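You operate a simulated robot arm through the tools that you are given. There is no shell and no other tool. Be economical: measure what you need, move in short steps, check, and stop when the job is done.

The job below is to be done with a simulated robot arm. You get a single attempt, and the scene is never put back.

Task
Fetch the thin green cone and stand it on the teal tray. Take the green box on the top of the white stand and put it away on the top shelf of the middle unit. Open the wall cupboard door, put the black backing roll on the top of the white stand away on the inside the wall cupboard, then shut the door. Shut the middle drawer. Take the yellow spirit level and leave it on the fifth wire shelf from the bottom. Fetch the green thread net and set it on top of the bagged green garment. Turn the tension knob with the purple dot on head three to 5. The order is free. Set down upright: thin green cone, green box, black backing roll.

Only the result counts: the job must be done as asked and must still hold three seconds after the hand-in. Knocking over, shifting, dropping, spilling or breaking anything else fails it.

Robot
A 7-joint arm with a two-finger parallel gripper on a trunk, on a base that drives. Base frame: it is fixed to the floor where the robot stands at the start and does not move with it; the origin is under the middle of the robot, x ahead of it, y to its left, z up. Readings come in m, degrees, newtons and seconds.
With the tool pointing down near the work surface it reaches from about 0.1 to 0.92 m from the robot's upright axis, wherever it stands. Its first joint turns from -166.0 to 166.0 degrees. Places, roughly: bagged green garment (26x20x3 cm) [-2.9, -4.6, 0.9]; black backing roll (7x7x15 cm) [-1, 0.7, 0.8]; fifth wire shelf [0.8, -0.3, 1.7]; green box [-0.75, 0.75, 0.75]; green thread net (9x10x8 cm) [-1.5, -1, 1]; inside the wall cupboard (38x19 cm) [-5.34, 0.88, 1.56]; middle drawer [0.6, 0.3, 0.9]; teal tray (12x15x3 cm) [-0.9, -1.8, 0.7]; tension knob with the purple dot on head three [-1.8, -1.7, 1.4]; thin green cone (7x6x13 cm) [0.7, 0, 1.4]; top shelf of the middle unit [2.5, -3.8, 1.7]; wall cupboard door [-5.3, 0.8, 1.7]; yellow spirit level (15x3x4 cm) [-1.3, -0.9, 0.9]. Payload 3.43 kg.
The TCP is the grasp point between the finger pads, 0.03 m short of the fingertips. In the tool frame z runs along the fingers and y along their closing line. Largest opening 0.094 m; finger width 0.028, thickness 0.01; the body of the gripper, 0.05 by 0.096 m, starts 0.055 m behind the TCP.
Orientation is told as [roll, pitch, yaw] about the base's x, y, z axes, in that order, counted from this pose: with the fingers straight down and closing along the base's y, the tool's x points along the base's -x, its y along +y and its z along -z.

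Tools
- The arm moves only by the tool send_rows. Its argument "series" is a list of rows, each an object (a shift or turn left out is 0, a gripper value left out holds the last) with "rot": the turn, a rotation vector about the tool's x, y, z in degrees, a list of three; "delta_pos": the shift along the tool's x, y, z in mm, a list of three; "jaw": the closure, from 0 (fully open) to 1 (shut). In form: [{"rot": [ax, ay, az], "delta_pos": [x, y, z], "jaw": jaw}, ...]. A call has 1 to 8 rows; each row shifts and turns the commanded pose from where the row before left it, along the tool's axes as they then stand. Rows are played at 5 a second. More than 0.05 m and 8.6 degrees between two rows, or a gripper value outside its range, and nothing of the call is played. Where a pose cannot be reached the arm comes as near as it can. A force on the tool above 40 N (or 10 N above the force at the start of the call, whichever is more), or a blocked arm, ends the call early, and 0.2 s more pass. Each finger travels about 0.045 m/s and halts on what it meets, pressing with about 27 N; the grip force reading is that of the motor and also rises with nothing between the fingers. The clock runs only during rows and for 0.2 s after the last one: add rows that do not move to give the fingers time. It gives the time, the measured TCP pose, the force on the tool (base axes), the opening and the grip force at its end, in the units of the frame above (readings bear some noise), with the torque about the TCP (base axes, N m) and any sound that the robot's microphone picked up, and new pictures: "pictures" is both (left out), scene, wrist or none.
- Cameras (640 x 400 px; columns grow to the right, rows downward): "scene" is now at [0.486, 0.2271, 1.4747]; the picture's right is [0.56, -0.83, 0.00], its down [-0.77, -0.52, -0.36] and it looks along [0.30, 0.20, -0.93] (base axes); focal length 214 px, centre (320, 200). "wrist" rides on the gripper at [0.076, 0.014, -0.103] in the tool frame; the picture's right is [-0.18, 0.98, 0.00], its down [-0.75, -0.14, -0.64] and it looks along [-0.63, -0.12, 0.77] (tool axes); focal length 243 px, centre (320, 200). There is no depth. A picture from a camera that has moved, and an enlarged one, comes with that camera's place and axes in the base frame and with its lens.
- raise_lower(by): slides the trunk up (or, below 0, down) by that many m; the arm and the scene camera ride with it, the base frame stays. It gives what a move gives, with no picture.
- base_move(legs): drives the robot by 1 to 6 legs, each [ahead, left, turn to the left] in m, m and degrees, along the robot's own axes; the way and the turn of a leg run together, so that a leg with both is an arc; at most 1.5 m and 180 degrees a leg. The arm and the cameras ride along, it lands a little off, and it stops where it bumps. It gives what a move gives, and a new picture of the scene camera.
- pan_tilt(pan, tilt): turns the head with the scene camera to pan (to the left, within 103 degrees either way) and tilt (down, from -29 to 69), counted from straight ahead of the robot. It gives what a move gives, and a new picture of the scene camera.
- close_up(camera, box): a new picture of the part [left, top, right, bottom] of that camera's present view, enlarged. It takes no simulated time.
- sign_off(): hands the job in; it is judged then, once.

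Work in short steps. Places have to be worked out from the pictures, the camera data and where the tool is seen: move nearer, look again, correct. Check each grasp and each placing, and mend what went wrong. You have 207 turns and 260 pictures in all, those below and enlarged ones among them. Open the gripper and draw the arm clear of the work before you hand the job in, unless the task says otherwise; then end with one line.

The tools are called after "Request:" as name(argument=value, ...) on one line, values as JSON. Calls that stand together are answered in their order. send_rows: Moves the arm, as the interface text tells. Its arguments: {"type":"object","properties":{"series":{"type":"array","items":{"type":"object","properties":{"rot":{"type":"array","items":{"type":"number"}},"delta_pos":{"type":"array","items":{"type":"number"}},"jaw":{"type":"number"}}}},"pictures":{"type":"string","enum":["both","scene","wrist","none"]}},"required":["series"]} The other tools are called the same way: raise_lower (by) slides the trunk up or down; base_move (legs) drives the base; pan_tilt (pan, tilt) turns the head that bears the scene camera; close_up (camera, box) takes an enlarged picture of a part of a camera's view; sign_off () hands the job in.

At the start:

```text
time_s: 0.0
tool_pos: [0.5293, 0.137, 0.9999]
tcp_rot: [0.0, 0.0, 0.2]
force: [0.5, 0.1, -0.5]
moment: [-0.03, 0.02, 0.02]
grip_width: 0.0939
gripper_force: 0.0
trunk travel left (down, up): [-0.575, 0.035]
robot x, y, heading: [-0.0017, 0.0008, -0.1]
head pan, tilt: [34.1, 68.8]
```

scene: 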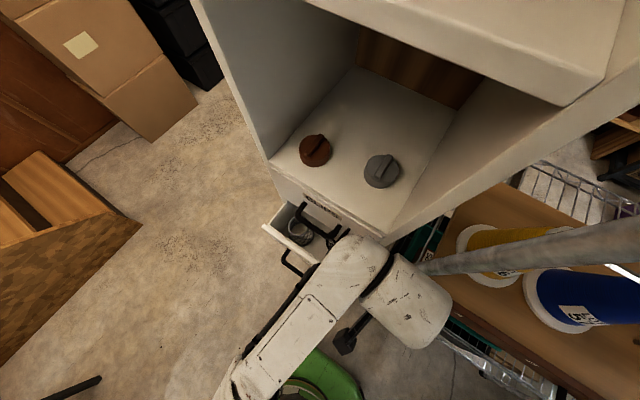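
wrist: 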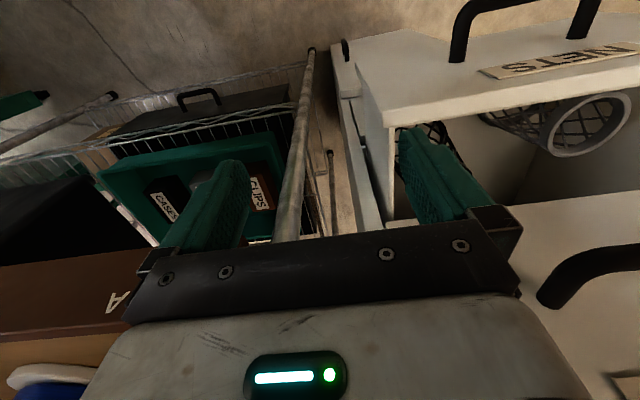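

I start by looking around with the head to learn the scene near the robot.

Request:
pan_tilt(pan=10, tilt=20)

Request:
pan_tilt(pan=-70, tilt=20)

Request:
pan_tilt(pan=90, tilt=25)

```text
time_s: 1.2
tool_pos: [0.5293, 0.1372, 0.999]
tcp_rot: [0.1, 0.0, 0.0]
force: [-0.2, 0.1, 0.0]
moment: [-0.02, 0.0, 0.02]
grip_width: 0.0941
gripper_force: 0.0
trunk travel left (down, up): [-0.575, 0.035]
robot x, y, heading: [0.0032, 0.0035, -0.0]
head pan, tilt: [10.0, 20.0]
camera scene: at [0.5315, 0.212, 1.5421], right [0.17, -0.98, 0.0], down [-0.34, -0.06, -0.94], along [0.93, 0.16, -0.34], focal length 214 px, centre (320, 200)
```

scene: 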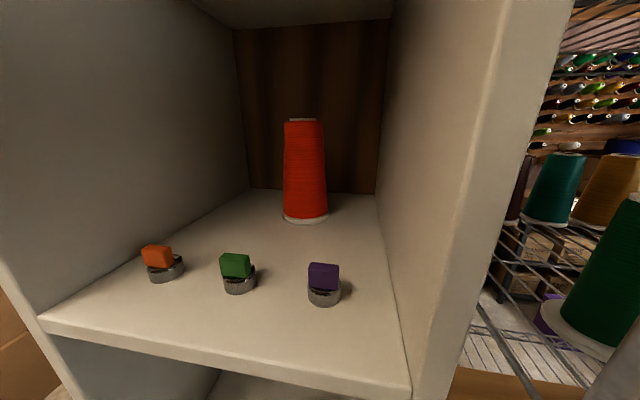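

```text
time_s: 2.7
tool_pos: [0.5289, 0.1372, 0.9999]
tcp_rot: [0.1, 0.0, 0.0]
force: [0.1, 0.0, 0.6]
moment: [-0.01, 0.03, -0.01]
grip_width: 0.0942
gripper_force: 0.0
trunk travel left (down, up): [-0.575, 0.035]
robot x, y, heading: [0.0011, 0.0019, 0.2]
head pan, tilt: [-70.0, 20.0]
camera scene: at [0.4717, 0.1083, 1.5422], right [-0.94, -0.34, 0.0], down [-0.12, 0.32, -0.94], along [0.32, -0.88, -0.34], focal length 214 px, centre (320, 200)
```

scene: 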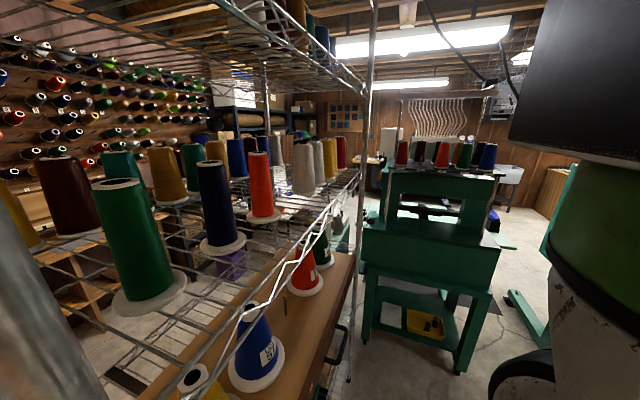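

```text
time_s: 5.2
tool_pos: [0.5282, 0.137, 1.0002]
tcp_rot: [0.0, 0.1, 0.0]
force: [0.4, 1.4, -0.6]
moment: [0.02, 0.0, 0.0]
grip_width: 0.0941
gripper_force: 0.0
trunk travel left (down, up): [-0.575, 0.035]
robot x, y, heading: [0.0003, 0.0, 0.0]
head pan, tilt: [90.0, 25.0]
camera scene: at [0.4398, 0.2879, 1.5341], right [1.0, 0.0, 0.0], down [0.0, -0.42, -0.91], along [0.0, 0.91, -0.42], focal length 214 px, centre (320, 200)
```

scene: 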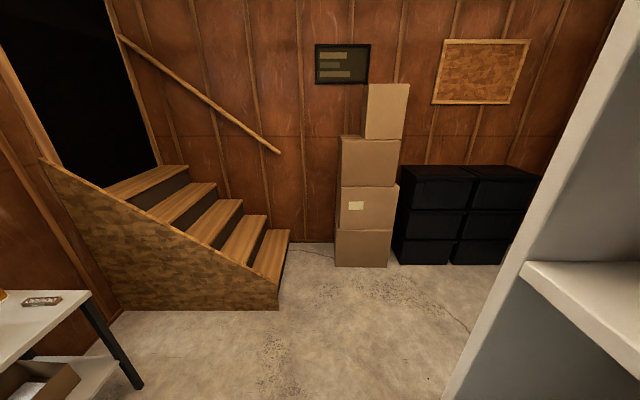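

I see the shelf unit ahead, the wire rack with cones to the right, and machines beyond. Next I look down at the open drawer.

Request:
pan_tilt(pan=30, tilt=69)

Request:
close_up(camera="scene", box=[220, 120, 460, 290])

Request:
close_up(camera="wrist", box=[280, 0, 640, 320])

```text
time_s: 6.5
tool_pos: [0.5299, 0.1371, 1.0004]
tcp_rot: [0.0, 0.0, -0.1]
force: [-0.2, -0.4, 0.1]
moment: [0.01, 0.0, 0.01]
grip_width: 0.0941
gripper_force: 0.1
trunk travel left (down, up): [-0.575, 0.035]
robot x, y, heading: [0.0018, 0.0011, 0.1]
head pan, tilt: [30.0, 68.8]
camera scene: at [0.4882, 0.2238, 1.4747], right [0.5, -0.87, 0.0], down [-0.81, -0.47, -0.36], along [0.31, 0.18, -0.93], focal length 214 px, centre (320, 200)
```

scene: 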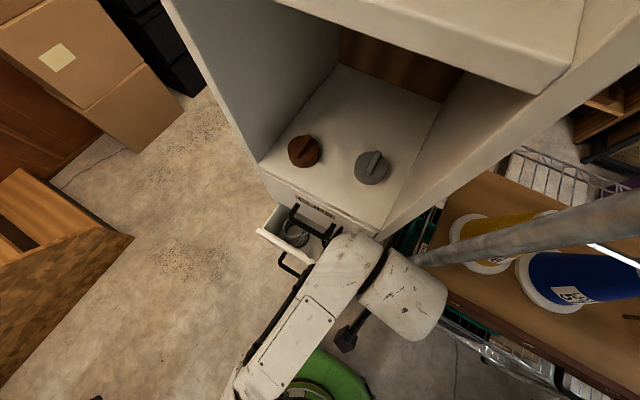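

```text
2.35 times, centred on (340, 205) of scene
camera zoom: at [0.4882, 0.2238, 1.4747], right [0.5, -0.87, 0.0], down [-0.81, -0.47, -0.36], along [0.31, 0.18, -0.93], focal length 505 px, centre (273, 188)
```

zoom: 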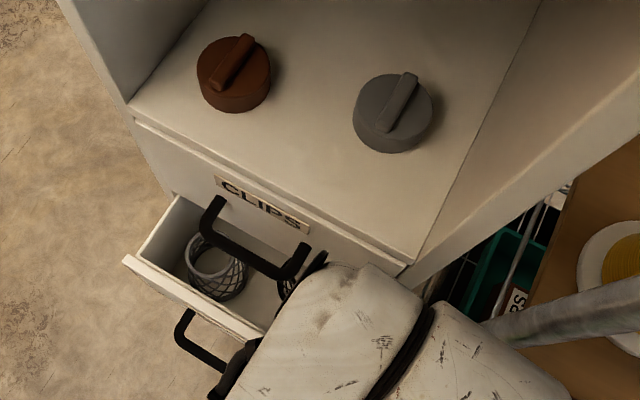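

```text
1.25 times, centred on (460, 160) of wrist
camera zoom: at [0.4521, 0.1518, 1.1012], right [0.18, 0.98, 0.0], down [0.75, -0.14, 0.64], along [0.63, -0.12, -0.77], focal length 303 px, centre (145, 250)
```

zoom: 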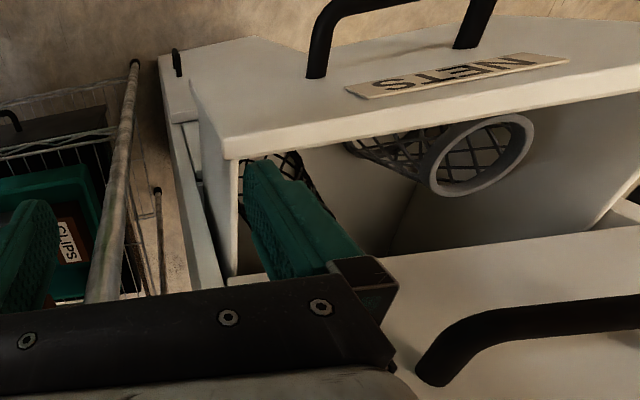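

The middle (NETS) drawer stands open about 12 cm, its front near x≈0.5, y 0.17–0.45. I'll back the tool off and turn the fingers to point ahead, so I can push its face below the CLIPS handle.

Request:
send_rows(series=[{"delta_pos": [50, 0, 0], "jaw": 1}, {"delta_pos": [40, 45, 0]}, {"delta_pos": [0, 50, 0]}, {"rot": [0, -8.5, 0], "delta_pos": [0, 45, 0]}, {"rot": [0, -8.5, 0]}, {"rot": [0, -8.5, 0]}, {"rot": [0, -8.5, 0]}, {"rot": [0, -8.5, 0]}], pictures="none")

Request:
send_rows(series=[{"rot": [0, -8.5, 0]}, {"rot": [0, -8.5, 0]}, {"rot": [0, -8.5, 0]}, {"rot": [0, -8.5, 0]}, {"rot": [0, -8.5, 0]}, {"rot": [0, -5, 0]}, {}])

```text
refused: row 2 steps farther than a row can; nothing moved
```

```text
time_s: 8.1
tool_pos: [0.5286, 0.1375, 1.0]
tcp_rot: [0.1, -47.5, -0.1]
force: [0.4, 0.8, -0.7]
moment: [0.02, 0.02, -0.01]
grip_width: 0.094
gripper_force: 0.0
trunk travel left (down, up): [-0.575, 0.035]
robot x, y, heading: [-0.0001, 0.0015, -0.0]
head pan, tilt: [30.0, 68.8]
camera scene: at [0.4881, 0.2236, 1.4747], right [0.5, -0.87, 0.0], down [-0.81, -0.47, -0.36], along [0.31, 0.18, -0.93], focal length 214 px, centre (320, 200)
camera wrist: at [0.4008, 0.1515, 1.012], right [0.12, 0.98, 0.14], down [0.04, -0.14, 0.99], along [0.99, -0.12, -0.05], focal length 243 px, centre (320, 200)
```

scene: 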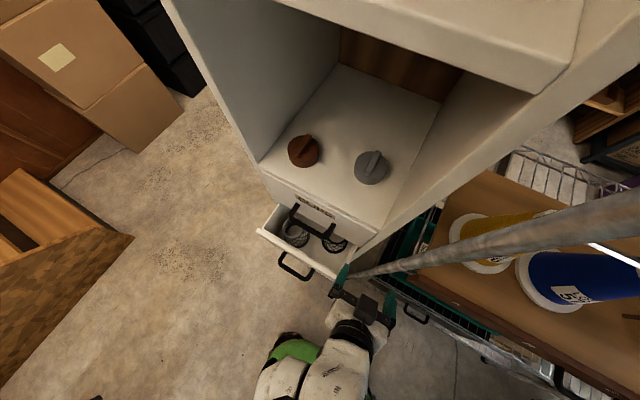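
wrist: 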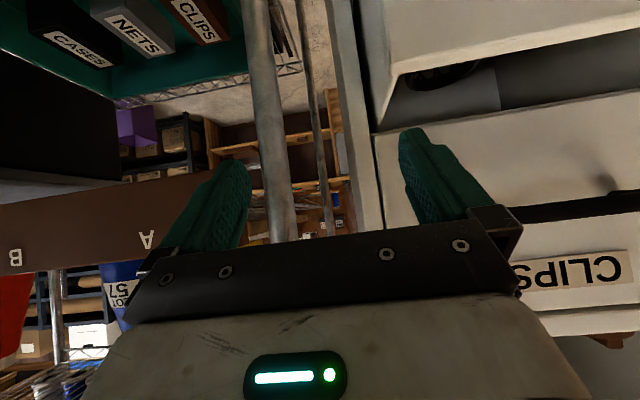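

The view is clear now. I move back and left, finish turning, and close the jaws.

Request:
send_rows(series=[{"delta_pos": [33, 0, -36], "jaw": 1}, {"delta_pos": [33, 0, -36]}, {"delta_pos": [15, 40, -16]}, {"delta_pos": [0, 49, 0]}, {"delta_pos": [0, 49, 0]}, {"delta_pos": [0, 32, 0], "rot": [0, -8.5, 0]}, {"rot": [0, -8.5, 0]}, {"rot": [0, -8.5, 0]}], pictures="none")

Request:
send_rows(series=[{"rot": [0, -8.5, 0]}, {"rot": [0, -8.5, 0]}, {}])

```text
time_s: 8.7
tool_pos: [0.5181, 0.0961, 1.0216]
tcp_rot: [1.1, -55.1, -18.0]
force: [0.0, -0.2, -0.1]
moment: [-0.01, 0.01, -0.02]
grip_width: 0.0358
gripper_force: 0.0
trunk travel left (down, up): [-0.575, 0.035]
robot x, y, heading: [0.002, 0.0024, 0.1]
head pan, tilt: [30.0, 68.8]
stopped in row 3: the arm was blocked; the commanded pose is now the measured one
```

```text
time_s: 9.5
tool_pos: [0.5155, 0.0978, 1.0186]
tcp_rot: [2.1, -71.8, -18.8]
force: [0.1, -1.0, -0.8]
moment: [0.01, -0.02, 0.05]
grip_width: 0.0
gripper_force: 27.0
trunk travel left (down, up): [-0.575, 0.035]
robot x, y, heading: [0.0031, -0.0007, -0.1]
head pan, tilt: [30.0, 68.8]
camera scene: at [0.4883, 0.2232, 1.4745], right [0.5, -0.87, 0.0], down [-0.81, -0.47, -0.36], along [0.31, 0.18, -0.93], focal length 214 px, centre (320, 200)
camera wrist: at [0.4025, 0.1473, 0.9782], right [0.34, 0.92, 0.19], down [-0.4, -0.04, 0.91], along [0.85, -0.39, 0.36], focal length 243 px, centre (320, 200)
```

scene: 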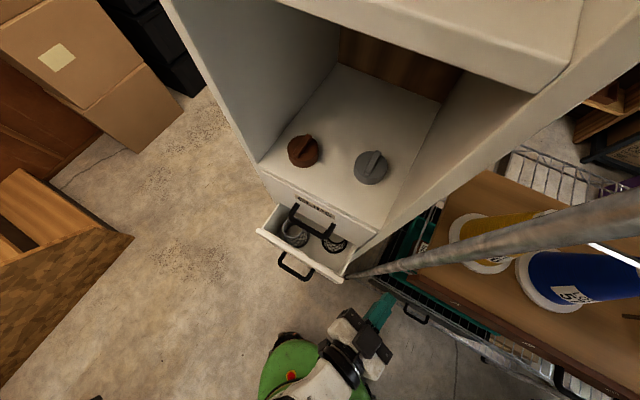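
wrist: 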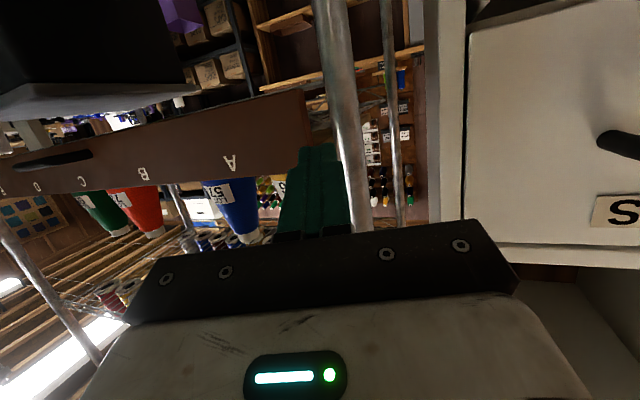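

The arm is folded too tightly and blocked itself. I back the base off 0.3 m so the arm has room to work ahead.

Request:
base_move(legs=[[-0.3, 0, 0]])

Request:
pan_tilt(pan=20, tilt=45)

```text
time_s: 11.6
tool_pos: [0.2146, 0.0961, 1.0196]
tcp_rot: [2.2, -71.9, -19.0]
force: [0.3, 0.6, -0.1]
moment: [0.02, 0.01, -0.03]
grip_width: 0.0002
gripper_force: 27.3
trunk travel left (down, up): [-0.575, 0.035]
robot x, y, heading: [-0.3019, 0.0002, -0.1]
head pan, tilt: [30.0, 68.8]
camera scene: at [0.1881, 0.2231, 1.4747], right [0.5, -0.87, 0.0], down [-0.81, -0.47, -0.36], along [0.31, 0.18, -0.93], focal length 214 px, centre (320, 200)
```

scene: 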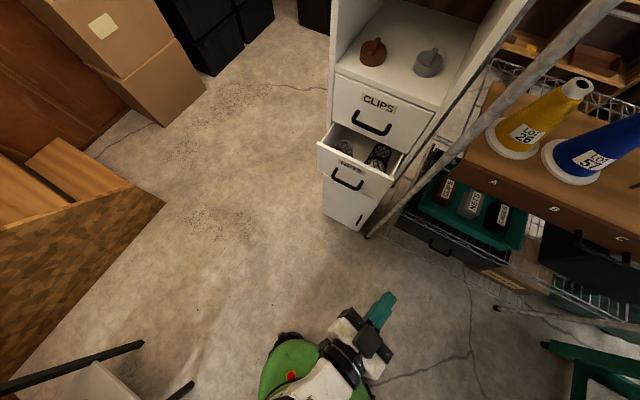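

```text
time_s: 12.4
tool_pos: [0.2149, 0.0978, 1.0185]
tcp_rot: [2.1, -71.9, -19.0]
force: [0.1, -0.4, 0.2]
moment: [-0.04, 0.01, -0.01]
grip_width: 0.0001
gripper_force: 27.0
trunk travel left (down, up): [-0.575, 0.035]
robot x, y, heading: [-0.3009, -0.0019, -0.1]
head pan, tilt: [20.0, 45.0]
camera scene: at [0.2159, 0.223, 1.5035], right [0.34, -0.94, 0.0], down [-0.67, -0.24, -0.71], along [0.66, 0.24, -0.71], focal length 214 px, centre (320, 200)
```

scene: 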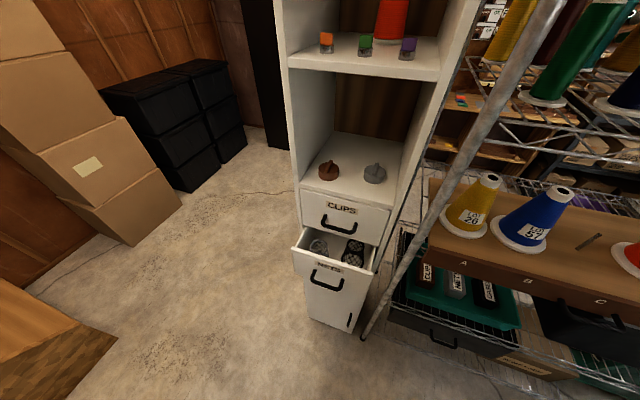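

Base is now at x=-0.30. By triangulation the drawer face is at x≈0.51, y 0.18–0.416, z 0.85–0.96. I square the tool to face ahead and bring it in front of the face at about (0.40, 0.297, 0.935).

Request:
send_rows(series=[{"rot": [-6, 0, -2], "jaw": 1}, {"rot": [-6, 0, -2]}, {"rot": [-6, 0, -2]}, {"rot": [0, -6, 0]}, {"rot": [0, -6, 0]}, {"rot": [0, -6, 0]}, {}], pictures="none")

Request:
send_rows(series=[{"delta_pos": [0, 0, 45]}, {"delta_pos": [0, 0, 45]}, {"delta_pos": [0, 0, 45]}, {"delta_pos": [0, 45, 20]}, {"delta_pos": [20, 45, 0]}, {"delta_pos": [20, 45, 0]}, {"delta_pos": [20, 45, 0]}, {"delta_pos": [20, 20, 0]}])

```text
time_s: 14.0
tool_pos: [0.2148, 0.0986, 1.02]
tcp_rot: [105.2, -89.5, -103.2]
force: [1.1, -0.6, 0.3]
moment: [0.0, -0.01, 0.01]
grip_width: 0.0
gripper_force: 27.0
trunk travel left (down, up): [-0.575, 0.035]
robot x, y, heading: [-0.3005, 0.0028, -0.0]
head pan, tilt: [20.0, 45.0]
```

```text
time_s: 15.8
tool_pos: [0.3635, 0.3025, 0.9411]
tcp_rot: [99.2, -89.5, -97.2]
force: [1.5, 0.4, 0.1]
moment: [0.0, 0.02, 0.0]
grip_width: 0.0001
gripper_force: 27.2
trunk travel left (down, up): [-0.575, 0.035]
robot x, y, heading: [-0.3003, -0.0011, -0.1]
head pan, tilt: [20.0, 45.0]
camera scene: at [0.2161, 0.2229, 1.5036], right [0.34, -0.94, 0.0], down [-0.66, -0.24, -0.71], along [0.66, 0.24, -0.71], focal length 214 px, centre (320, 200)
camera wrist: at [0.2601, 0.3152, 0.8634], right [-0.03, 0.98, 0.19], down [-0.64, -0.17, 0.75], along [0.77, -0.1, 0.63], focal length 243 px, centre (320, 200)
```

scene: 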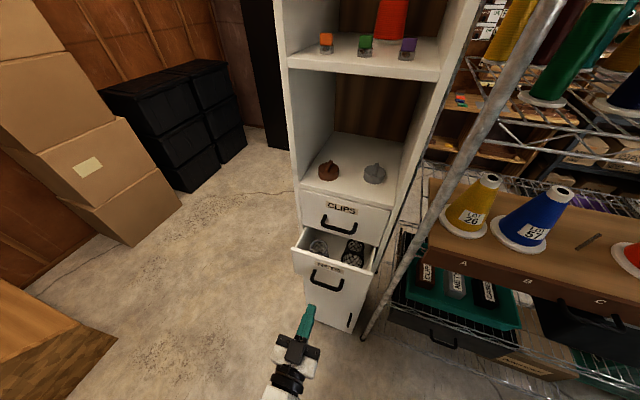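
wrist: 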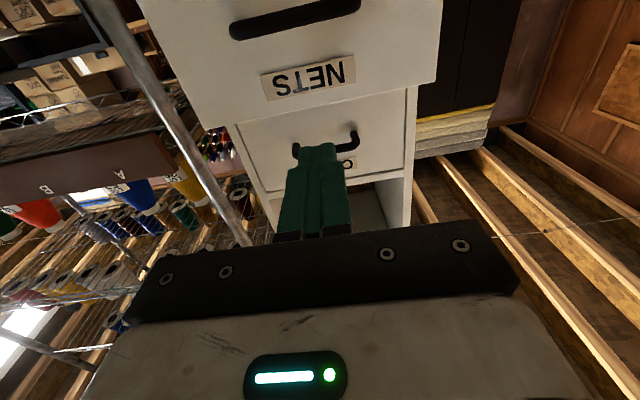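

The wrist view puts the NETS label at z≈0.918 with its handle at 0.87 below. I push the face along +x at z≈0.925.

Request:
send_rows(series=[{"delta_pos": [16, 0, 30]}, {"delta_pos": [0, 0, 40]}, {"delta_pos": [0, 0, 40]}, {"delta_pos": [0, 0, 30]}, {"delta_pos": [0, 0, 25]}, {"delta_pos": [0, 0, 25]}, {}])

```text
time_s: 17.4
tool_pos: [0.5555, 0.3109, 0.9266]
tcp_rot: [95.5, -89.5, -93.6]
force: [-0.5, 0.4, -0.2]
moment: [0.0, 0.02, 0.01]
grip_width: 0.0
gripper_force: 26.9
trunk travel left (down, up): [-0.575, 0.035]
robot x, y, heading: [-0.3017, 0.0026, 0.3]
head pan, tilt: [20.0, 45.0]
camera scene: at [0.2163, 0.223, 1.5035], right [0.34, -0.94, 0.0], down [-0.67, -0.24, -0.71], along [0.66, 0.24, -0.71], focal length 214 px, centre (320, 200)
camera wrist: at [0.4508, 0.3227, 0.849], right [-0.03, 0.98, 0.19], down [-0.64, -0.17, 0.75], along [0.77, -0.1, 0.63], focal length 243 px, centre (320, 200)
```

scene: 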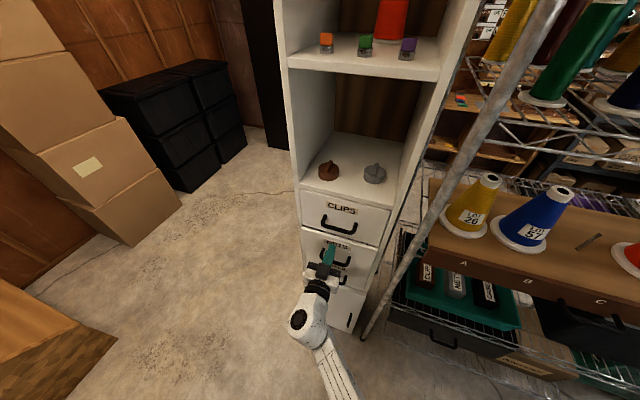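
wrist: 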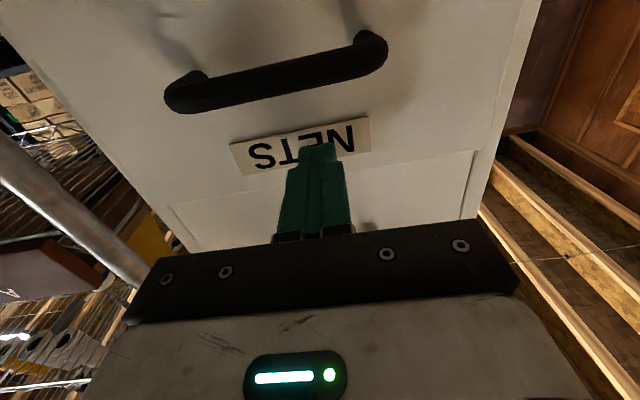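

The drawer has moved most of the way in. I push on until it meets resistance.

Request:
send_rows(series=[{"delta_pos": [0, 0, 15]}, {"delta_pos": [0, 0, 12]}, {"delta_pos": [0, 0, 10]}, {"delta_pos": [0, 0, 10]}, {"delta_pos": [0, 0, 10]}, {}])

Request:
close_up(camera="scene", box=[260, 160, 420, 340])

```text
time_s: 18.1
tool_pos: [0.5744, 0.3126, 0.9259]
tcp_rot: [132.6, -89.5, -130.5]
force: [-10.0, -4.1, 4.3]
moment: [-0.07, -0.05, -0.19]
grip_width: 0.0005
gripper_force: 26.8
trunk travel left (down, up): [-0.575, 0.035]
robot x, y, heading: [-0.3006, 0.0021, -0.5]
head pan, tilt: [20.0, 45.0]
stopped in row 3: the force on the tool passed its limit at 51 N (the readings are from after the stop); the commanded pose is now the measured one
camera scene: at [0.2154, 0.2226, 1.5039], right [0.34, -0.94, 0.0], down [-0.66, -0.24, -0.71], along [0.67, 0.24, -0.71], focal length 214 px, centre (320, 200)
camera wrist: at [0.472, 0.3236, 0.8483], right [-0.03, 0.98, 0.19], down [-0.64, -0.17, 0.75], along [0.77, -0.1, 0.63], focal length 243 px, centre (320, 200)
```

scene: 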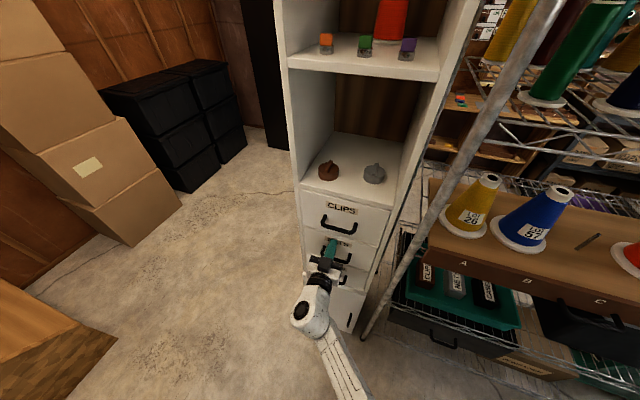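
wrist: 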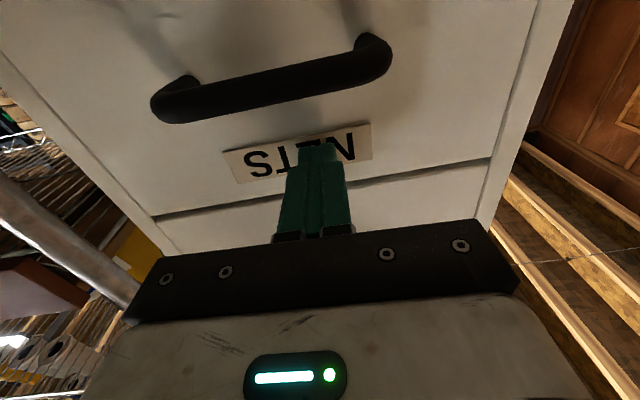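

```text
2.22 times, centred on (340, 250) of scene
camera zoom: at [0.2154, 0.2226, 1.5039], right [0.34, -0.94, 0.0], down [-0.66, -0.24, -0.71], along [0.67, 0.24, -0.71], focal length 477 px, centre (276, 89)
```

zoom: 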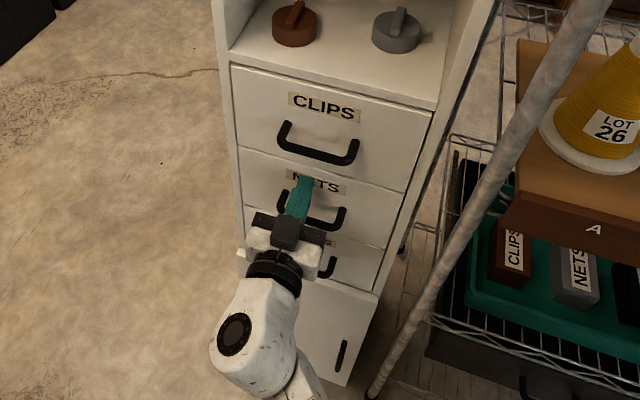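

The drawer is flush and shut. I retract and raise the tool towards the rack, then look at the cone.

Request:
send_rows(series=[{"delta_pos": [0, 0, -45]}, {"delta_pos": [0, 0, -45]}, {"delta_pos": [0, 0, -45]}, {"delta_pos": [0, 0, -45]}, {"delta_pos": [0, -45, -15]}, {"delta_pos": [0, -48, 0]}, {"delta_pos": [0, -48, 0]}, {"delta_pos": [0, -48, 0]}], pictures="none")

Request:
send_rows(series=[{"delta_pos": [-48, 0, 0], "jaw": 0}, {"delta_pos": [-48, 0, 0]}, {"delta_pos": [-48, 0, 0]}, {"delta_pos": [-48, 0, 0]}, {"delta_pos": [-48, 0, 0]}, {"delta_pos": [-48, 0, 0]}, {"delta_pos": [-48, 0, 0]}, {"delta_pos": [-48, 0, 0]}], pictures="wrist")

Request:
pan_tilt(pan=-25, tilt=10)

```text
time_s: 19.9
tool_pos: [0.3889, 0.1164, 0.9223]
tcp_rot: [125.2, -89.5, -123.2]
force: [0.7, 0.5, 0.0]
moment: [0.01, -0.02, -0.01]
grip_width: 0.0
gripper_force: 26.8
trunk travel left (down, up): [-0.575, 0.035]
robot x, y, heading: [-0.298, -0.0027, -0.5]
head pan, tilt: [20.0, 45.0]
```

```text
time_s: 21.7
tool_pos: [0.3854, 0.1152, 1.2495]
tcp_rot: [117.0, -89.6, -114.9]
force: [-0.4, -0.2, -0.1]
moment: [0.02, 0.02, 0.0]
grip_width: 0.0942
gripper_force: 0.1
out of reach, approached as far as the arm can: row 7, 8
trunk travel left (down, up): [-0.575, 0.035]
robot x, y, heading: [-0.3018, 0.0042, -0.2]
head pan, tilt: [20.0, 45.0]
camera wrist: at [0.2822, 0.1261, 1.1712], right [-0.03, 0.98, 0.19], down [-0.64, -0.17, 0.75], along [0.77, -0.1, 0.63], focal length 243 px, centre (320, 200)
```

wrist: 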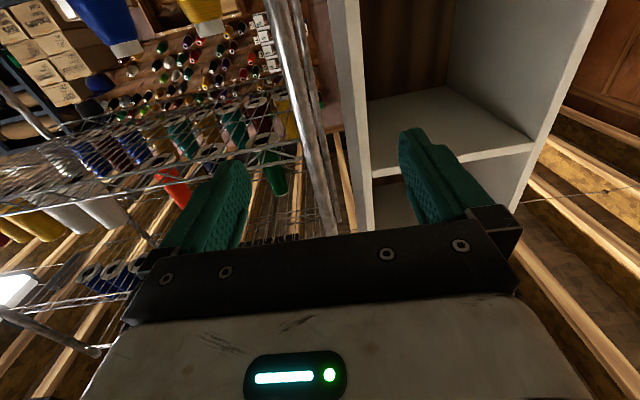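

```text
time_s: 22.8
tool_pos: [0.385, 0.1143, 1.247]
tcp_rot: [119.9, -89.7, -117.9]
force: [-0.3, -0.3, -0.5]
moment: [0.0, -0.01, -0.01]
grip_width: 0.0939
gripper_force: 0.1
trunk travel left (down, up): [-0.575, 0.035]
robot x, y, heading: [-0.3024, -0.0002, -0.0]
head pan, tilt: [-25.0, 10.0]
camera scene: at [0.2237, 0.1558, 1.5584], right [-0.42, -0.91, 0.0], down [-0.16, 0.07, -0.98], along [0.89, -0.42, -0.17], focal length 214 px, centre (320, 200)
```

scene: 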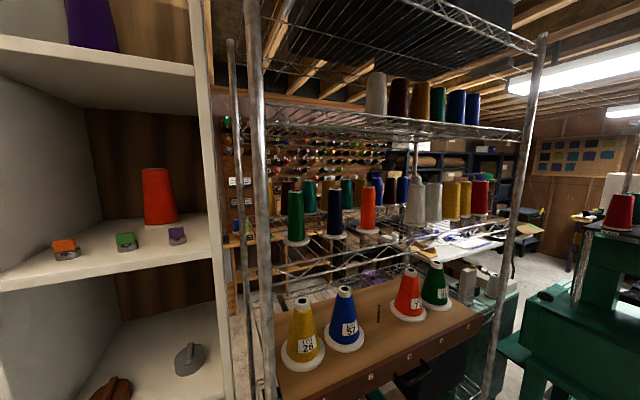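

The target cone (front-left green, at about (0.69, 0.0), z 1.37–1.50) is in view on the fourth wire shelf. I raise the trunk fully, slide to y≈0, reach out a bit, then try to rise.

Request:
raise_lower(by=0.034)

Request:
send_rows(series=[{"delta_pos": [0, -40, 20]}, {"delta_pos": [0, -40, 25]}, {"delta_pos": [0, -35, 30]}, {"delta_pos": [-30, 0, 35]}, {"delta_pos": [-45, 0, 10]}, {"delta_pos": [-40, 0, 0]}, {"delta_pos": [-40, 0, 0]}, {}], pictures="both")

```text
time_s: 23.6
tool_pos: [0.385, 0.1157, 1.2822]
tcp_rot: [119.9, -89.7, -118.0]
force: [-0.4, 0.0, -0.1]
moment: [-0.01, 0.01, -0.03]
grip_width: 0.0942
gripper_force: 0.0
trunk travel left (down, up): [-0.609, 0.001]
robot x, y, heading: [-0.3007, -0.0026, -0.2]
head pan, tilt: [-25.0, 10.0]
```

```text
time_s: 25.4
tool_pos: [0.4915, 0.0411, 1.3888]
tcp_rot: [125.7, -87.5, -123.4]
force: [0.2, 0.3, -0.5]
moment: [0.01, 0.03, -0.01]
grip_width: 0.0937
gripper_force: 0.1
out of reach, approached as far as the arm can: row 1, 6, 7
trunk travel left (down, up): [-0.609, 0.001]
robot x, y, heading: [-0.2987, 0.0016, -0.1]
head pan, tilt: [-25.0, 10.0]
camera scene: at [0.2237, 0.156, 1.5925], right [-0.42, -0.91, 0.0], down [-0.16, 0.07, -0.98], along [0.89, -0.42, -0.17], focal length 214 px, centre (320, 200)
camera wrist: at [0.39, 0.0545, 1.3098], right [-0.05, 0.97, 0.22], down [-0.65, -0.2, 0.73], along [0.76, -0.11, 0.65], focal length 243 px, centre (320, 200)
```

scene: 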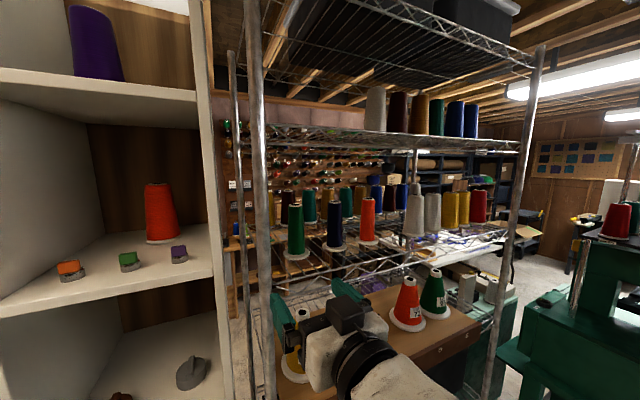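
wrist: 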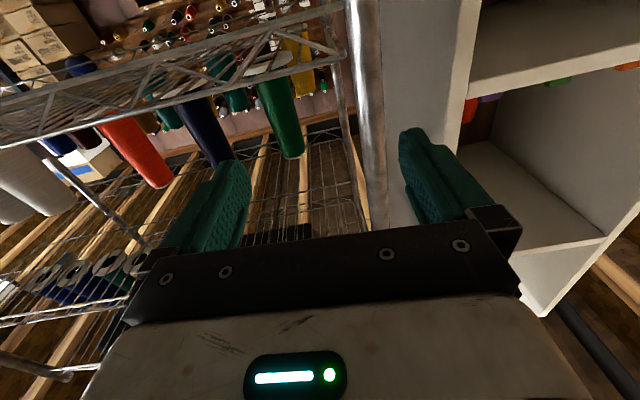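

The wrist view agrees: cone centre ≈(0.69, -0.003), z 1.363–1.48. I test whether the arm can rise further when a bit more extended, at y≈0.

Request:
send_rows(series=[{"delta_pos": [0, -20, 20]}, {"delta_pos": [0, -20, 15]}, {"delta_pos": [-20, 0, 0]}, {"delta_pos": [-20, 0, 0]}, {}], pictures="none")

```text
time_s: 26.6
tool_pos: [0.527, 0.0016, 1.4288]
tcp_rot: [116.7, -89.6, -114.7]
force: [0.7, -0.6, -0.4]
moment: [-0.02, 0.02, 0.0]
grip_width: 0.0942
gripper_force: 0.0
trunk travel left (down, up): [-0.609, 0.001]
robot x, y, heading: [-0.3044, -0.0021, -0.2]
head pan, tilt: [-25.0, 10.0]
```

Further out the arm does reach: TCP (0.527, 0.002, 1.429), square. I drive the base 0.1 m ahead and check alignment.

Request:
base_move(legs=[[0.1, 0, 0]])

Request:
send_rows(series=[{}], pictures="wrist")

```text
time_s: 27.7
tool_pos: [0.6276, 0.001, 1.4293]
tcp_rot: [118.2, -89.6, -116.2]
force: [-0.6, -0.4, -0.7]
moment: [0.02, -0.02, -0.03]
grip_width: 0.0939
gripper_force: 0.0
trunk travel left (down, up): [-0.609, 0.001]
robot x, y, heading: [-0.201, 0.0001, -0.0]
head pan, tilt: [-25.0, 10.0]
camera scene: at [0.3242, 0.156, 1.5925], right [-0.42, -0.91, 0.0], down [-0.16, 0.07, -0.98], along [0.89, -0.42, -0.17], focal length 214 px, centre (320, 200)
```

scene: 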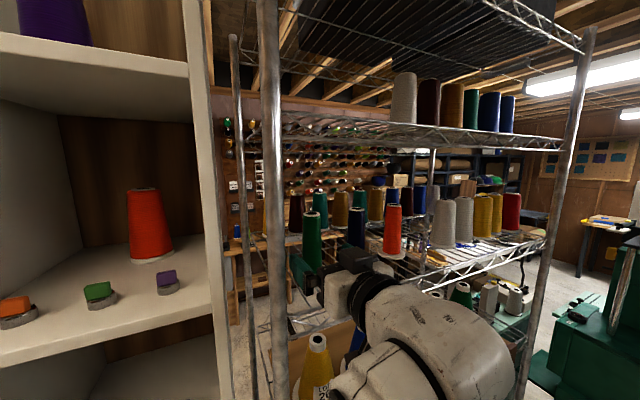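

```text
time_s: 28.1
tool_pos: [0.6279, 0.0008, 1.4295]
tcp_rot: [115.9, -89.5, -114.1]
force: [-0.8, -0.7, 0.4]
moment: [0.0, 0.0, -0.02]
grip_width: 0.0941
gripper_force: 0.1
trunk travel left (down, up): [-0.609, 0.001]
robot x, y, heading: [-0.2006, -0.0013, -0.2]
head pan, tilt: [-25.0, 10.0]
camera wrist: at [0.5256, 0.0123, 1.3514], right [-0.03, 0.98, 0.19], down [-0.64, -0.17, 0.75], along [0.77, -0.1, 0.63], focal length 243 px, centre (320, 200)
```

wrist: 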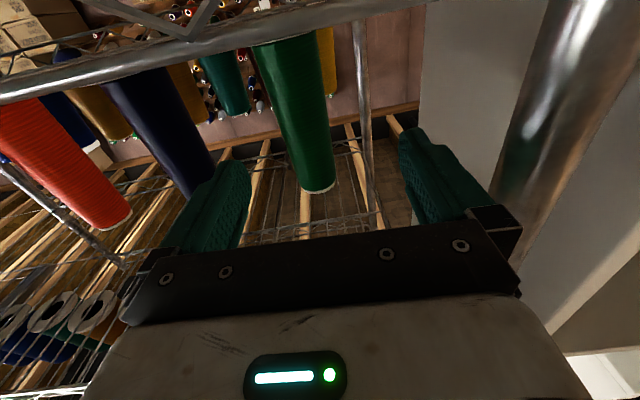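

The cone sits about 13 mm right of the finger centreline. I shift right, go up 12 mm to keep the camera clear of the rail, narrow the jaws slightly and advance.

Request:
send_rows(series=[{"delta_pos": [-12, -13, 0], "jaw": 0.15}, {"delta_pos": [0, 0, 15]}, {"delta_pos": [0, 0, 15]}, {}], pictures="wrist")

```text
time_s: 29.1
tool_pos: [0.6595, -0.0116, 1.4426]
tcp_rot: [118.4, -89.6, -116.4]
force: [-0.2, 0.1, 0.2]
moment: [0.02, 0.02, -0.01]
grip_width: 0.0801
gripper_force: 0.0
trunk travel left (down, up): [-0.609, 0.001]
robot x, y, heading: [-0.2002, -0.0023, -0.1]
head pan, tilt: [-25.0, 10.0]
camera wrist: at [0.5565, 0.0, 1.3644], right [-0.03, 0.98, 0.19], down [-0.64, -0.17, 0.75], along [0.77, -0.1, 0.63], focal length 243 px, centre (320, 200)
```

wrist: 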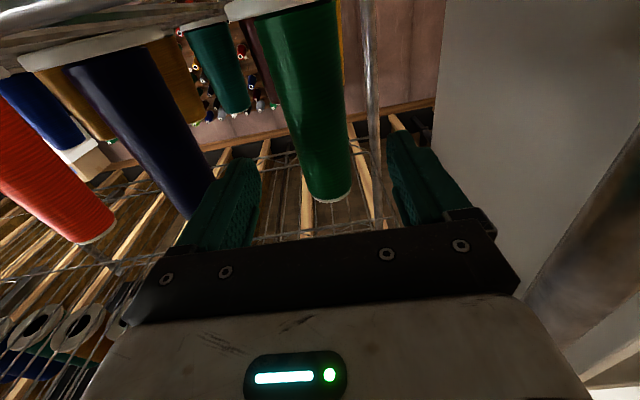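

Centred well; the cone axis is near x≈0.71. I advance 42 mm and close.

Request:
send_rows(series=[{"delta_pos": [0, 2, 15]}, {"delta_pos": [0, 0, 15]}, {"delta_pos": [0, 0, 12]}, {}, {"jaw": 0.6}, {"jaw": 1}, {}, {}], pictures="both")

```text
time_s: 30.9
tool_pos: [0.7005, -0.0074, 1.441]
tcp_rot: [116.4, -89.5, -114.5]
force: [-9.6, 0.2, -2.7]
moment: [0.01, 0.54, 0.05]
grip_width: 0.0439
gripper_force: 27.4
trunk travel left (down, up): [-0.609, 0.001]
robot x, y, heading: [-0.1981, 0.001, -0.2]
head pan, tilt: [-25.0, 10.0]
camera scene: at [0.3238, 0.156, 1.5926], right [-0.42, -0.91, 0.0], down [-0.16, 0.07, -0.98], along [0.89, -0.42, -0.17], focal length 214 px, centre (320, 200)
camera wrist: at [0.5971, 0.0034, 1.3634], right [-0.03, 0.98, 0.19], down [-0.64, -0.17, 0.75], along [0.77, -0.1, 0.63], focal length 243 px, centre (320, 200)
```

scene: 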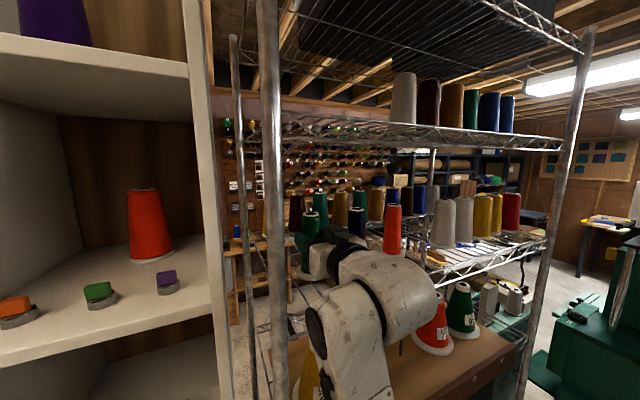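
wrist: 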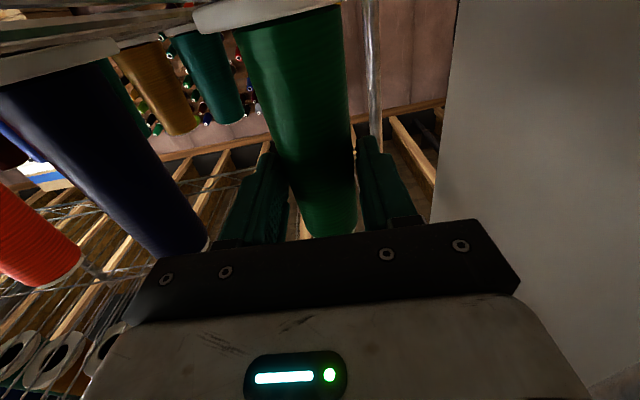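

The cone is gripped (44 mm). I lift it 30 mm and check.

Request:
send_rows(series=[{"delta_pos": [-10, 0, 0]}, {"delta_pos": [-10, 0, 0]}, {"delta_pos": [-10, 0, 0]}, {}], pictures="wrist")

```text
time_s: 31.9
tool_pos: [0.7007, -0.0083, 1.4713]
tcp_rot: [121.1, -89.6, -119.2]
force: [0.5, 0.1, 0.6]
moment: [0.01, 0.01, 0.04]
grip_width: 0.0442
gripper_force: 26.3
trunk travel left (down, up): [-0.609, 0.001]
robot x, y, heading: [-0.1993, 0.0008, -0.0]
head pan, tilt: [-25.0, 10.0]
camera wrist: at [0.5975, 0.0043, 1.3937], right [-0.03, 0.98, 0.19], down [-0.64, -0.17, 0.75], along [0.77, -0.1, 0.63], focal length 243 px, centre (320, 200)
```

wrist: 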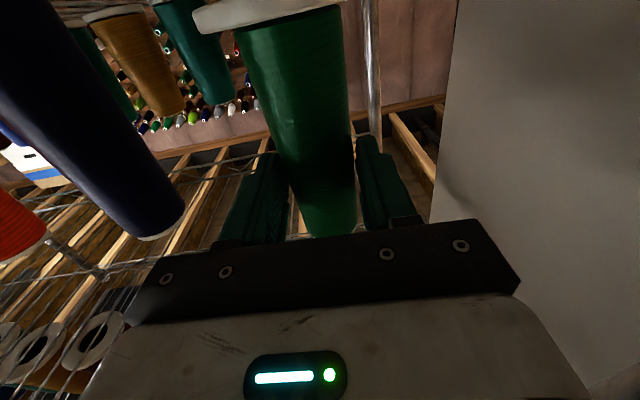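

The cone lifts with the gripper. I back straight out with the base, then look to the right for the tray.

Request:
base_move(legs=[[-0.4, 0, 0]])

Request:
pan_tilt(pan=-75, tilt=25)

Request:
pan_tilt(pan=-103, tilt=30)

```text
time_s: 34.4
tool_pos: [0.2989, -0.0135, 1.4709]
tcp_rot: [118.4, -89.6, -116.8]
force: [0.2, -0.9, -0.8]
moment: [0.0, -0.02, -0.04]
grip_width: 0.0438
gripper_force: 26.6
trunk travel left (down, up): [-0.609, 0.001]
robot x, y, heading: [-0.6006, -0.001, -0.7]
head pan, tilt: [-25.0, 10.0]
camera scene: at [-0.0746, 0.1533, 1.5925], right [-0.43, -0.9, 0.0], down [-0.16, 0.07, -0.98], along [0.89, -0.42, -0.17], focal length 214 px, centre (320, 200)
```

scene: 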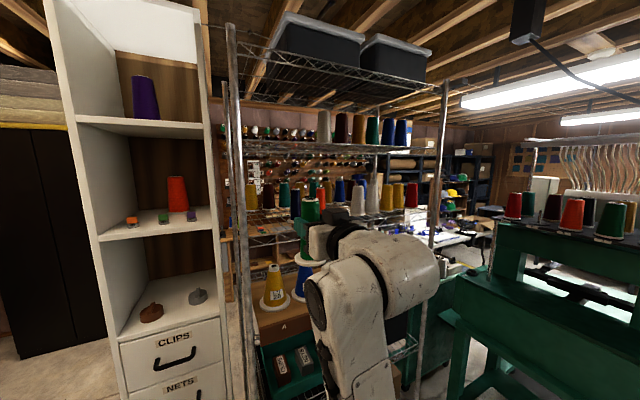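

```text
time_s: 35.6
tool_pos: [0.2988, -0.013, 1.4717]
tcp_rot: [118.8, -89.7, -117.3]
force: [0.1, 0.0, 0.4]
moment: [0.02, -0.01, 0.0]
grip_width: 0.0439
gripper_force: 27.1
trunk travel left (down, up): [-0.609, 0.001]
robot x, y, heading: [-0.5989, 0.0022, -0.6]
head pan, tilt: [-75.0, 25.0]
camera scene: at [-0.1355, 0.1042, 1.5681], right [-0.97, -0.25, 0.0], down [-0.11, 0.41, -0.91], along [0.23, -0.88, -0.42], focal length 214 px, centre (320, 200)
```

scene: 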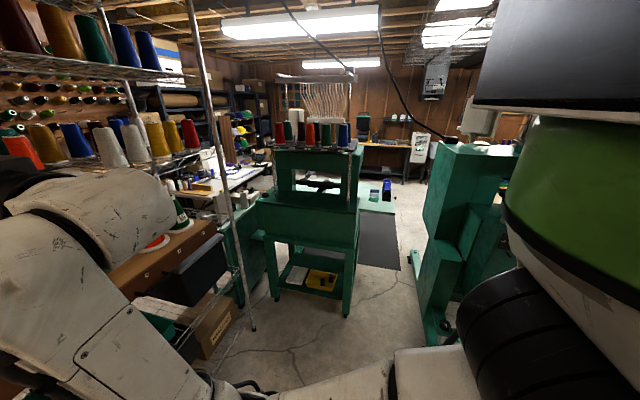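

```text
time_s: 36.5
tool_pos: [0.3006, -0.0138, 1.4717]
tcp_rot: [118.6, -89.5, -117.2]
force: [0.2, -0.3, 0.1]
moment: [-0.01, 0.04, 0.02]
grip_width: 0.0437
gripper_force: 26.5
trunk travel left (down, up): [-0.609, 0.001]
robot x, y, heading: [-0.6006, 0.0027, -0.6]
head pan, tilt: [-103.0, 30.0]
camera scene: at [-0.1797, 0.1054, 1.5602], right [-0.97, 0.23, 0.0], down [0.12, 0.49, -0.87], along [-0.2, -0.84, -0.5], focal length 214 px, centre (320, 200)
```

scene: 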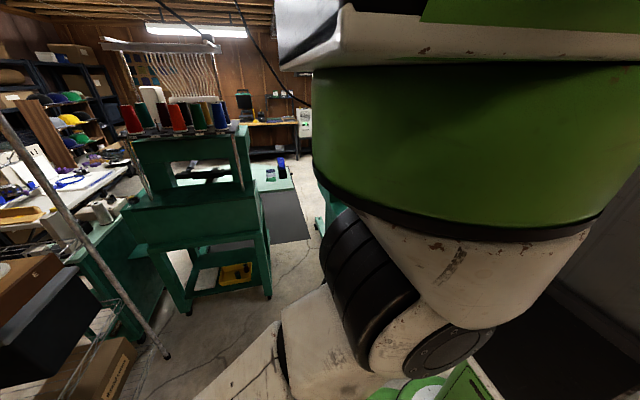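

I bring the arm in and lower for safer turning, then rotate the robot to the right to look at the machines.

Request:
send_rows(series=[{"delta_pos": [45, 0, -20]}, {"delta_pos": [45, 0, -20]}, {"delta_pos": [45, 0, -20]}, {"delta_pos": [45, 0, -20]}, {"delta_pos": [45, 0, -20]}, {"delta_pos": [45, 0, -20]}, {"delta_pos": [45, 0, -20]}, {"delta_pos": [45, 0, -20]}], pictures="none")

Request:
base_move(legs=[[0, 0, -90]])

Request:
pan_tilt(pan=0, tilt=25)

Request:
pan_tilt(pan=-50, tilt=25)

```text
time_s: 38.3
tool_pos: [0.1412, -0.0144, 1.1105]
tcp_rot: [128.0, -89.5, -126.5]
force: [-0.8, -0.3, -0.3]
moment: [-0.01, 0.01, -0.01]
grip_width: 0.0439
gripper_force: 27.2
trunk travel left (down, up): [-0.609, 0.001]
robot x, y, heading: [-0.6002, 0.002, -0.6]
head pan, tilt: [-103.0, 30.0]
```

```text
time_s: 42.6
tool_pos: [-0.6261, -0.7402, 1.1119]
tcp_rot: [119.3, -89.6, 151.7]
force: [-1.6, 0.8, -0.5]
moment: [0.02, 0.0, -0.01]
grip_width: 0.0437
gripper_force: 26.6
trunk travel left (down, up): [-0.609, 0.001]
robot x, y, heading: [-0.6008, 0.0023, -91.3]
head pan, tilt: [-103.0, 30.0]
camera scene: at [-0.5047, -0.4213, 1.5602], right [0.25, 0.97, 0.0], down [0.48, -0.12, -0.87], along [-0.84, 0.21, -0.5], focal length 214 px, centre (320, 200)
```

scene: 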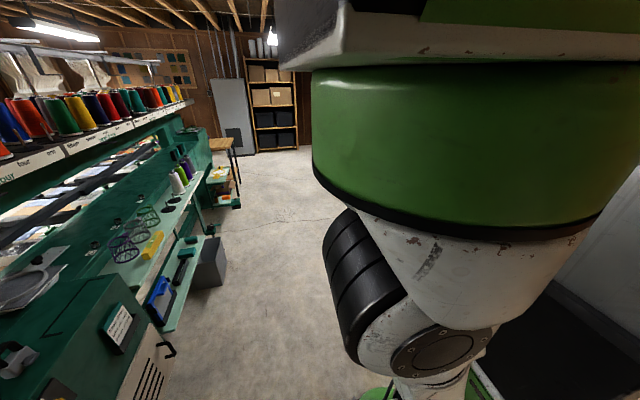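

```text
time_s: 44.4
tool_pos: [-0.6254, -0.74, 1.1121]
tcp_rot: [119.2, -89.5, 151.6]
force: [0.7, -0.2, -0.5]
moment: [0.01, 0.02, 0.02]
grip_width: 0.044
gripper_force: 27.0
trunk travel left (down, up): [-0.609, 0.001]
robot x, y, heading: [-0.601, 0.0049, -91.3]
head pan, tilt: [0.0, 25.0]
camera scene: at [-0.419, -0.5356, 1.5681], right [-1.0, 0.02, 0.0], down [0.01, 0.42, -0.91], along [-0.02, -0.91, -0.42], focal length 214 px, centre (320, 200)
```

scene: 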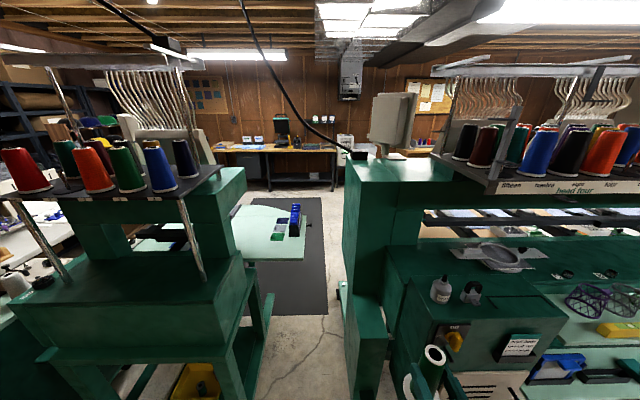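

```text
time_s: 45.5
tool_pos: [-0.6265, -0.7399, 1.112]
tcp_rot: [119.2, -89.7, 151.7]
force: [0.1, -0.3, -0.9]
moment: [-0.04, 0.03, 0.01]
grip_width: 0.044
gripper_force: 27.4
trunk travel left (down, up): [-0.609, 0.001]
robot x, y, heading: [-0.5989, 0.0031, -91.1]
head pan, tilt: [-50.0, 25.0]
camera scene: at [-0.4888, -0.5012, 1.5681], right [-0.63, 0.78, 0.0], down [0.33, 0.27, -0.91], along [-0.71, -0.57, -0.42], focal length 214 px, centre (320, 200)
```

scene: 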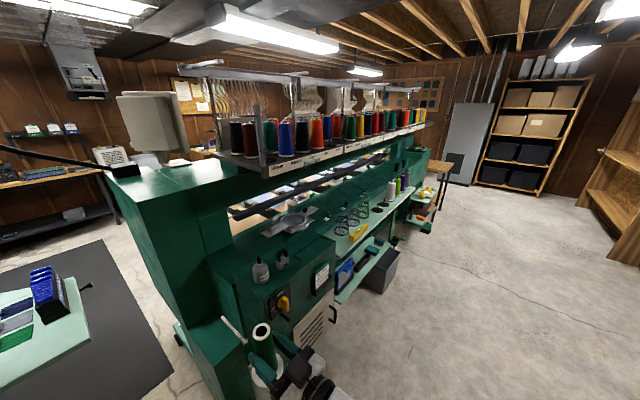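

The tray and knob must be on the far (south) side of the multi-head machine, and the gap between machines is too narrow. I turn to face west and look for a way round.

Request:
base_move(legs=[[0, 0, -88.7]])

Request:
pan_tilt(pan=0, tilt=20)

Request:
pan_tilt(pan=-70, tilt=35)

```text
time_s: 49.7
tool_pos: [-1.3407, 0.0001, 1.1113]
tcp_rot: [119.0, -89.5, 63.7]
force: [0.0, -0.4, -0.5]
moment: [0.01, 0.0, 0.0]
grip_width: 0.0438
gripper_force: 26.8
trunk travel left (down, up): [-0.609, 0.001]
robot x, y, heading: [-0.5967, 0.0, -179.2]
head pan, tilt: [-50.0, 25.0]
camera scene: at [-1.1022, -0.1295, 1.5681], right [0.76, 0.65, 0.0], down [0.28, -0.32, -0.91], along [-0.59, 0.69, -0.42], focal length 214 px, centre (320, 200)
```

scene: 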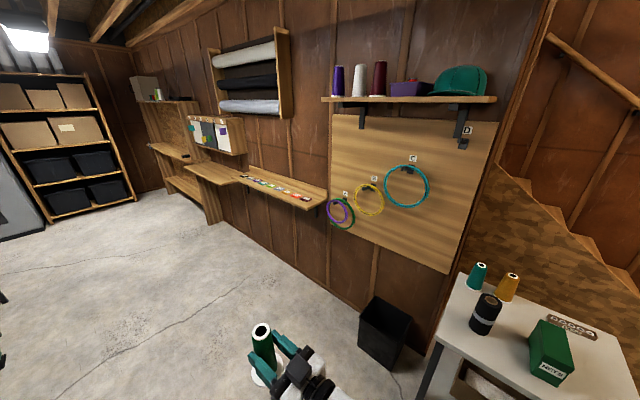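

```text
time_s: 50.9
tool_pos: [-1.3419, 0.0002, 1.1116]
tcp_rot: [119.1, -89.6, 63.8]
force: [0.0, 0.7, -1.0]
moment: [-0.01, -0.04, -0.03]
grip_width: 0.0438
gripper_force: 27.1
trunk travel left (down, up): [-0.609, 0.001]
robot x, y, heading: [-0.602, 0.0064, -179.0]
head pan, tilt: [0.0, 20.0]
camera scene: at [-1.135, -0.2005, 1.5762], right [-0.01, 1.0, 0.0], down [0.34, 0.01, -0.94], along [-0.94, -0.01, -0.34], focal length 214 px, centre (320, 200)
```

scene: 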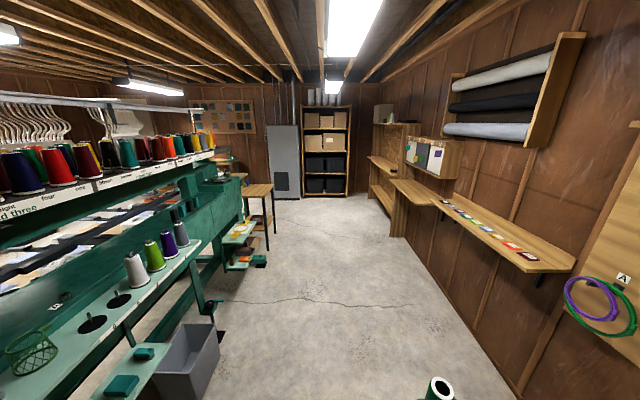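

```text
time_s: 52.3
tool_pos: [-1.3428, 0.0004, 1.1119]
tcp_rot: [119.2, -89.6, 63.6]
force: [0.0, -0.5, -0.4]
moment: [0.0, 0.0, 0.03]
grip_width: 0.0438
gripper_force: 27.9
trunk travel left (down, up): [-0.609, 0.001]
robot x, y, heading: [-0.6013, 0.0031, -179.1]
head pan, tilt: [-70.0, 35.0]
camera scene: at [-1.0734, -0.1169, 1.5524], right [0.93, 0.36, 0.0], down [0.2, -0.54, -0.82], along [-0.29, 0.77, -0.57], focal length 214 px, centre (320, 200)
```

scene: 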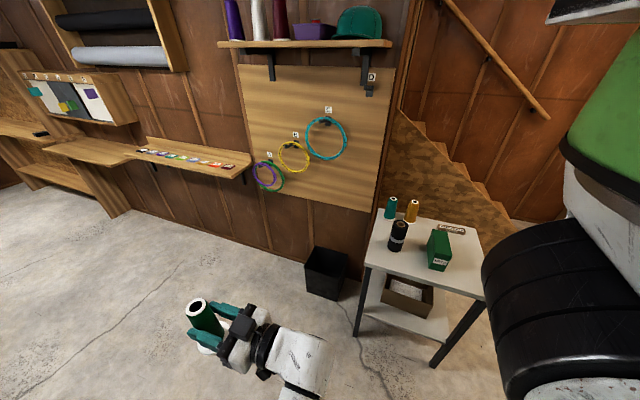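

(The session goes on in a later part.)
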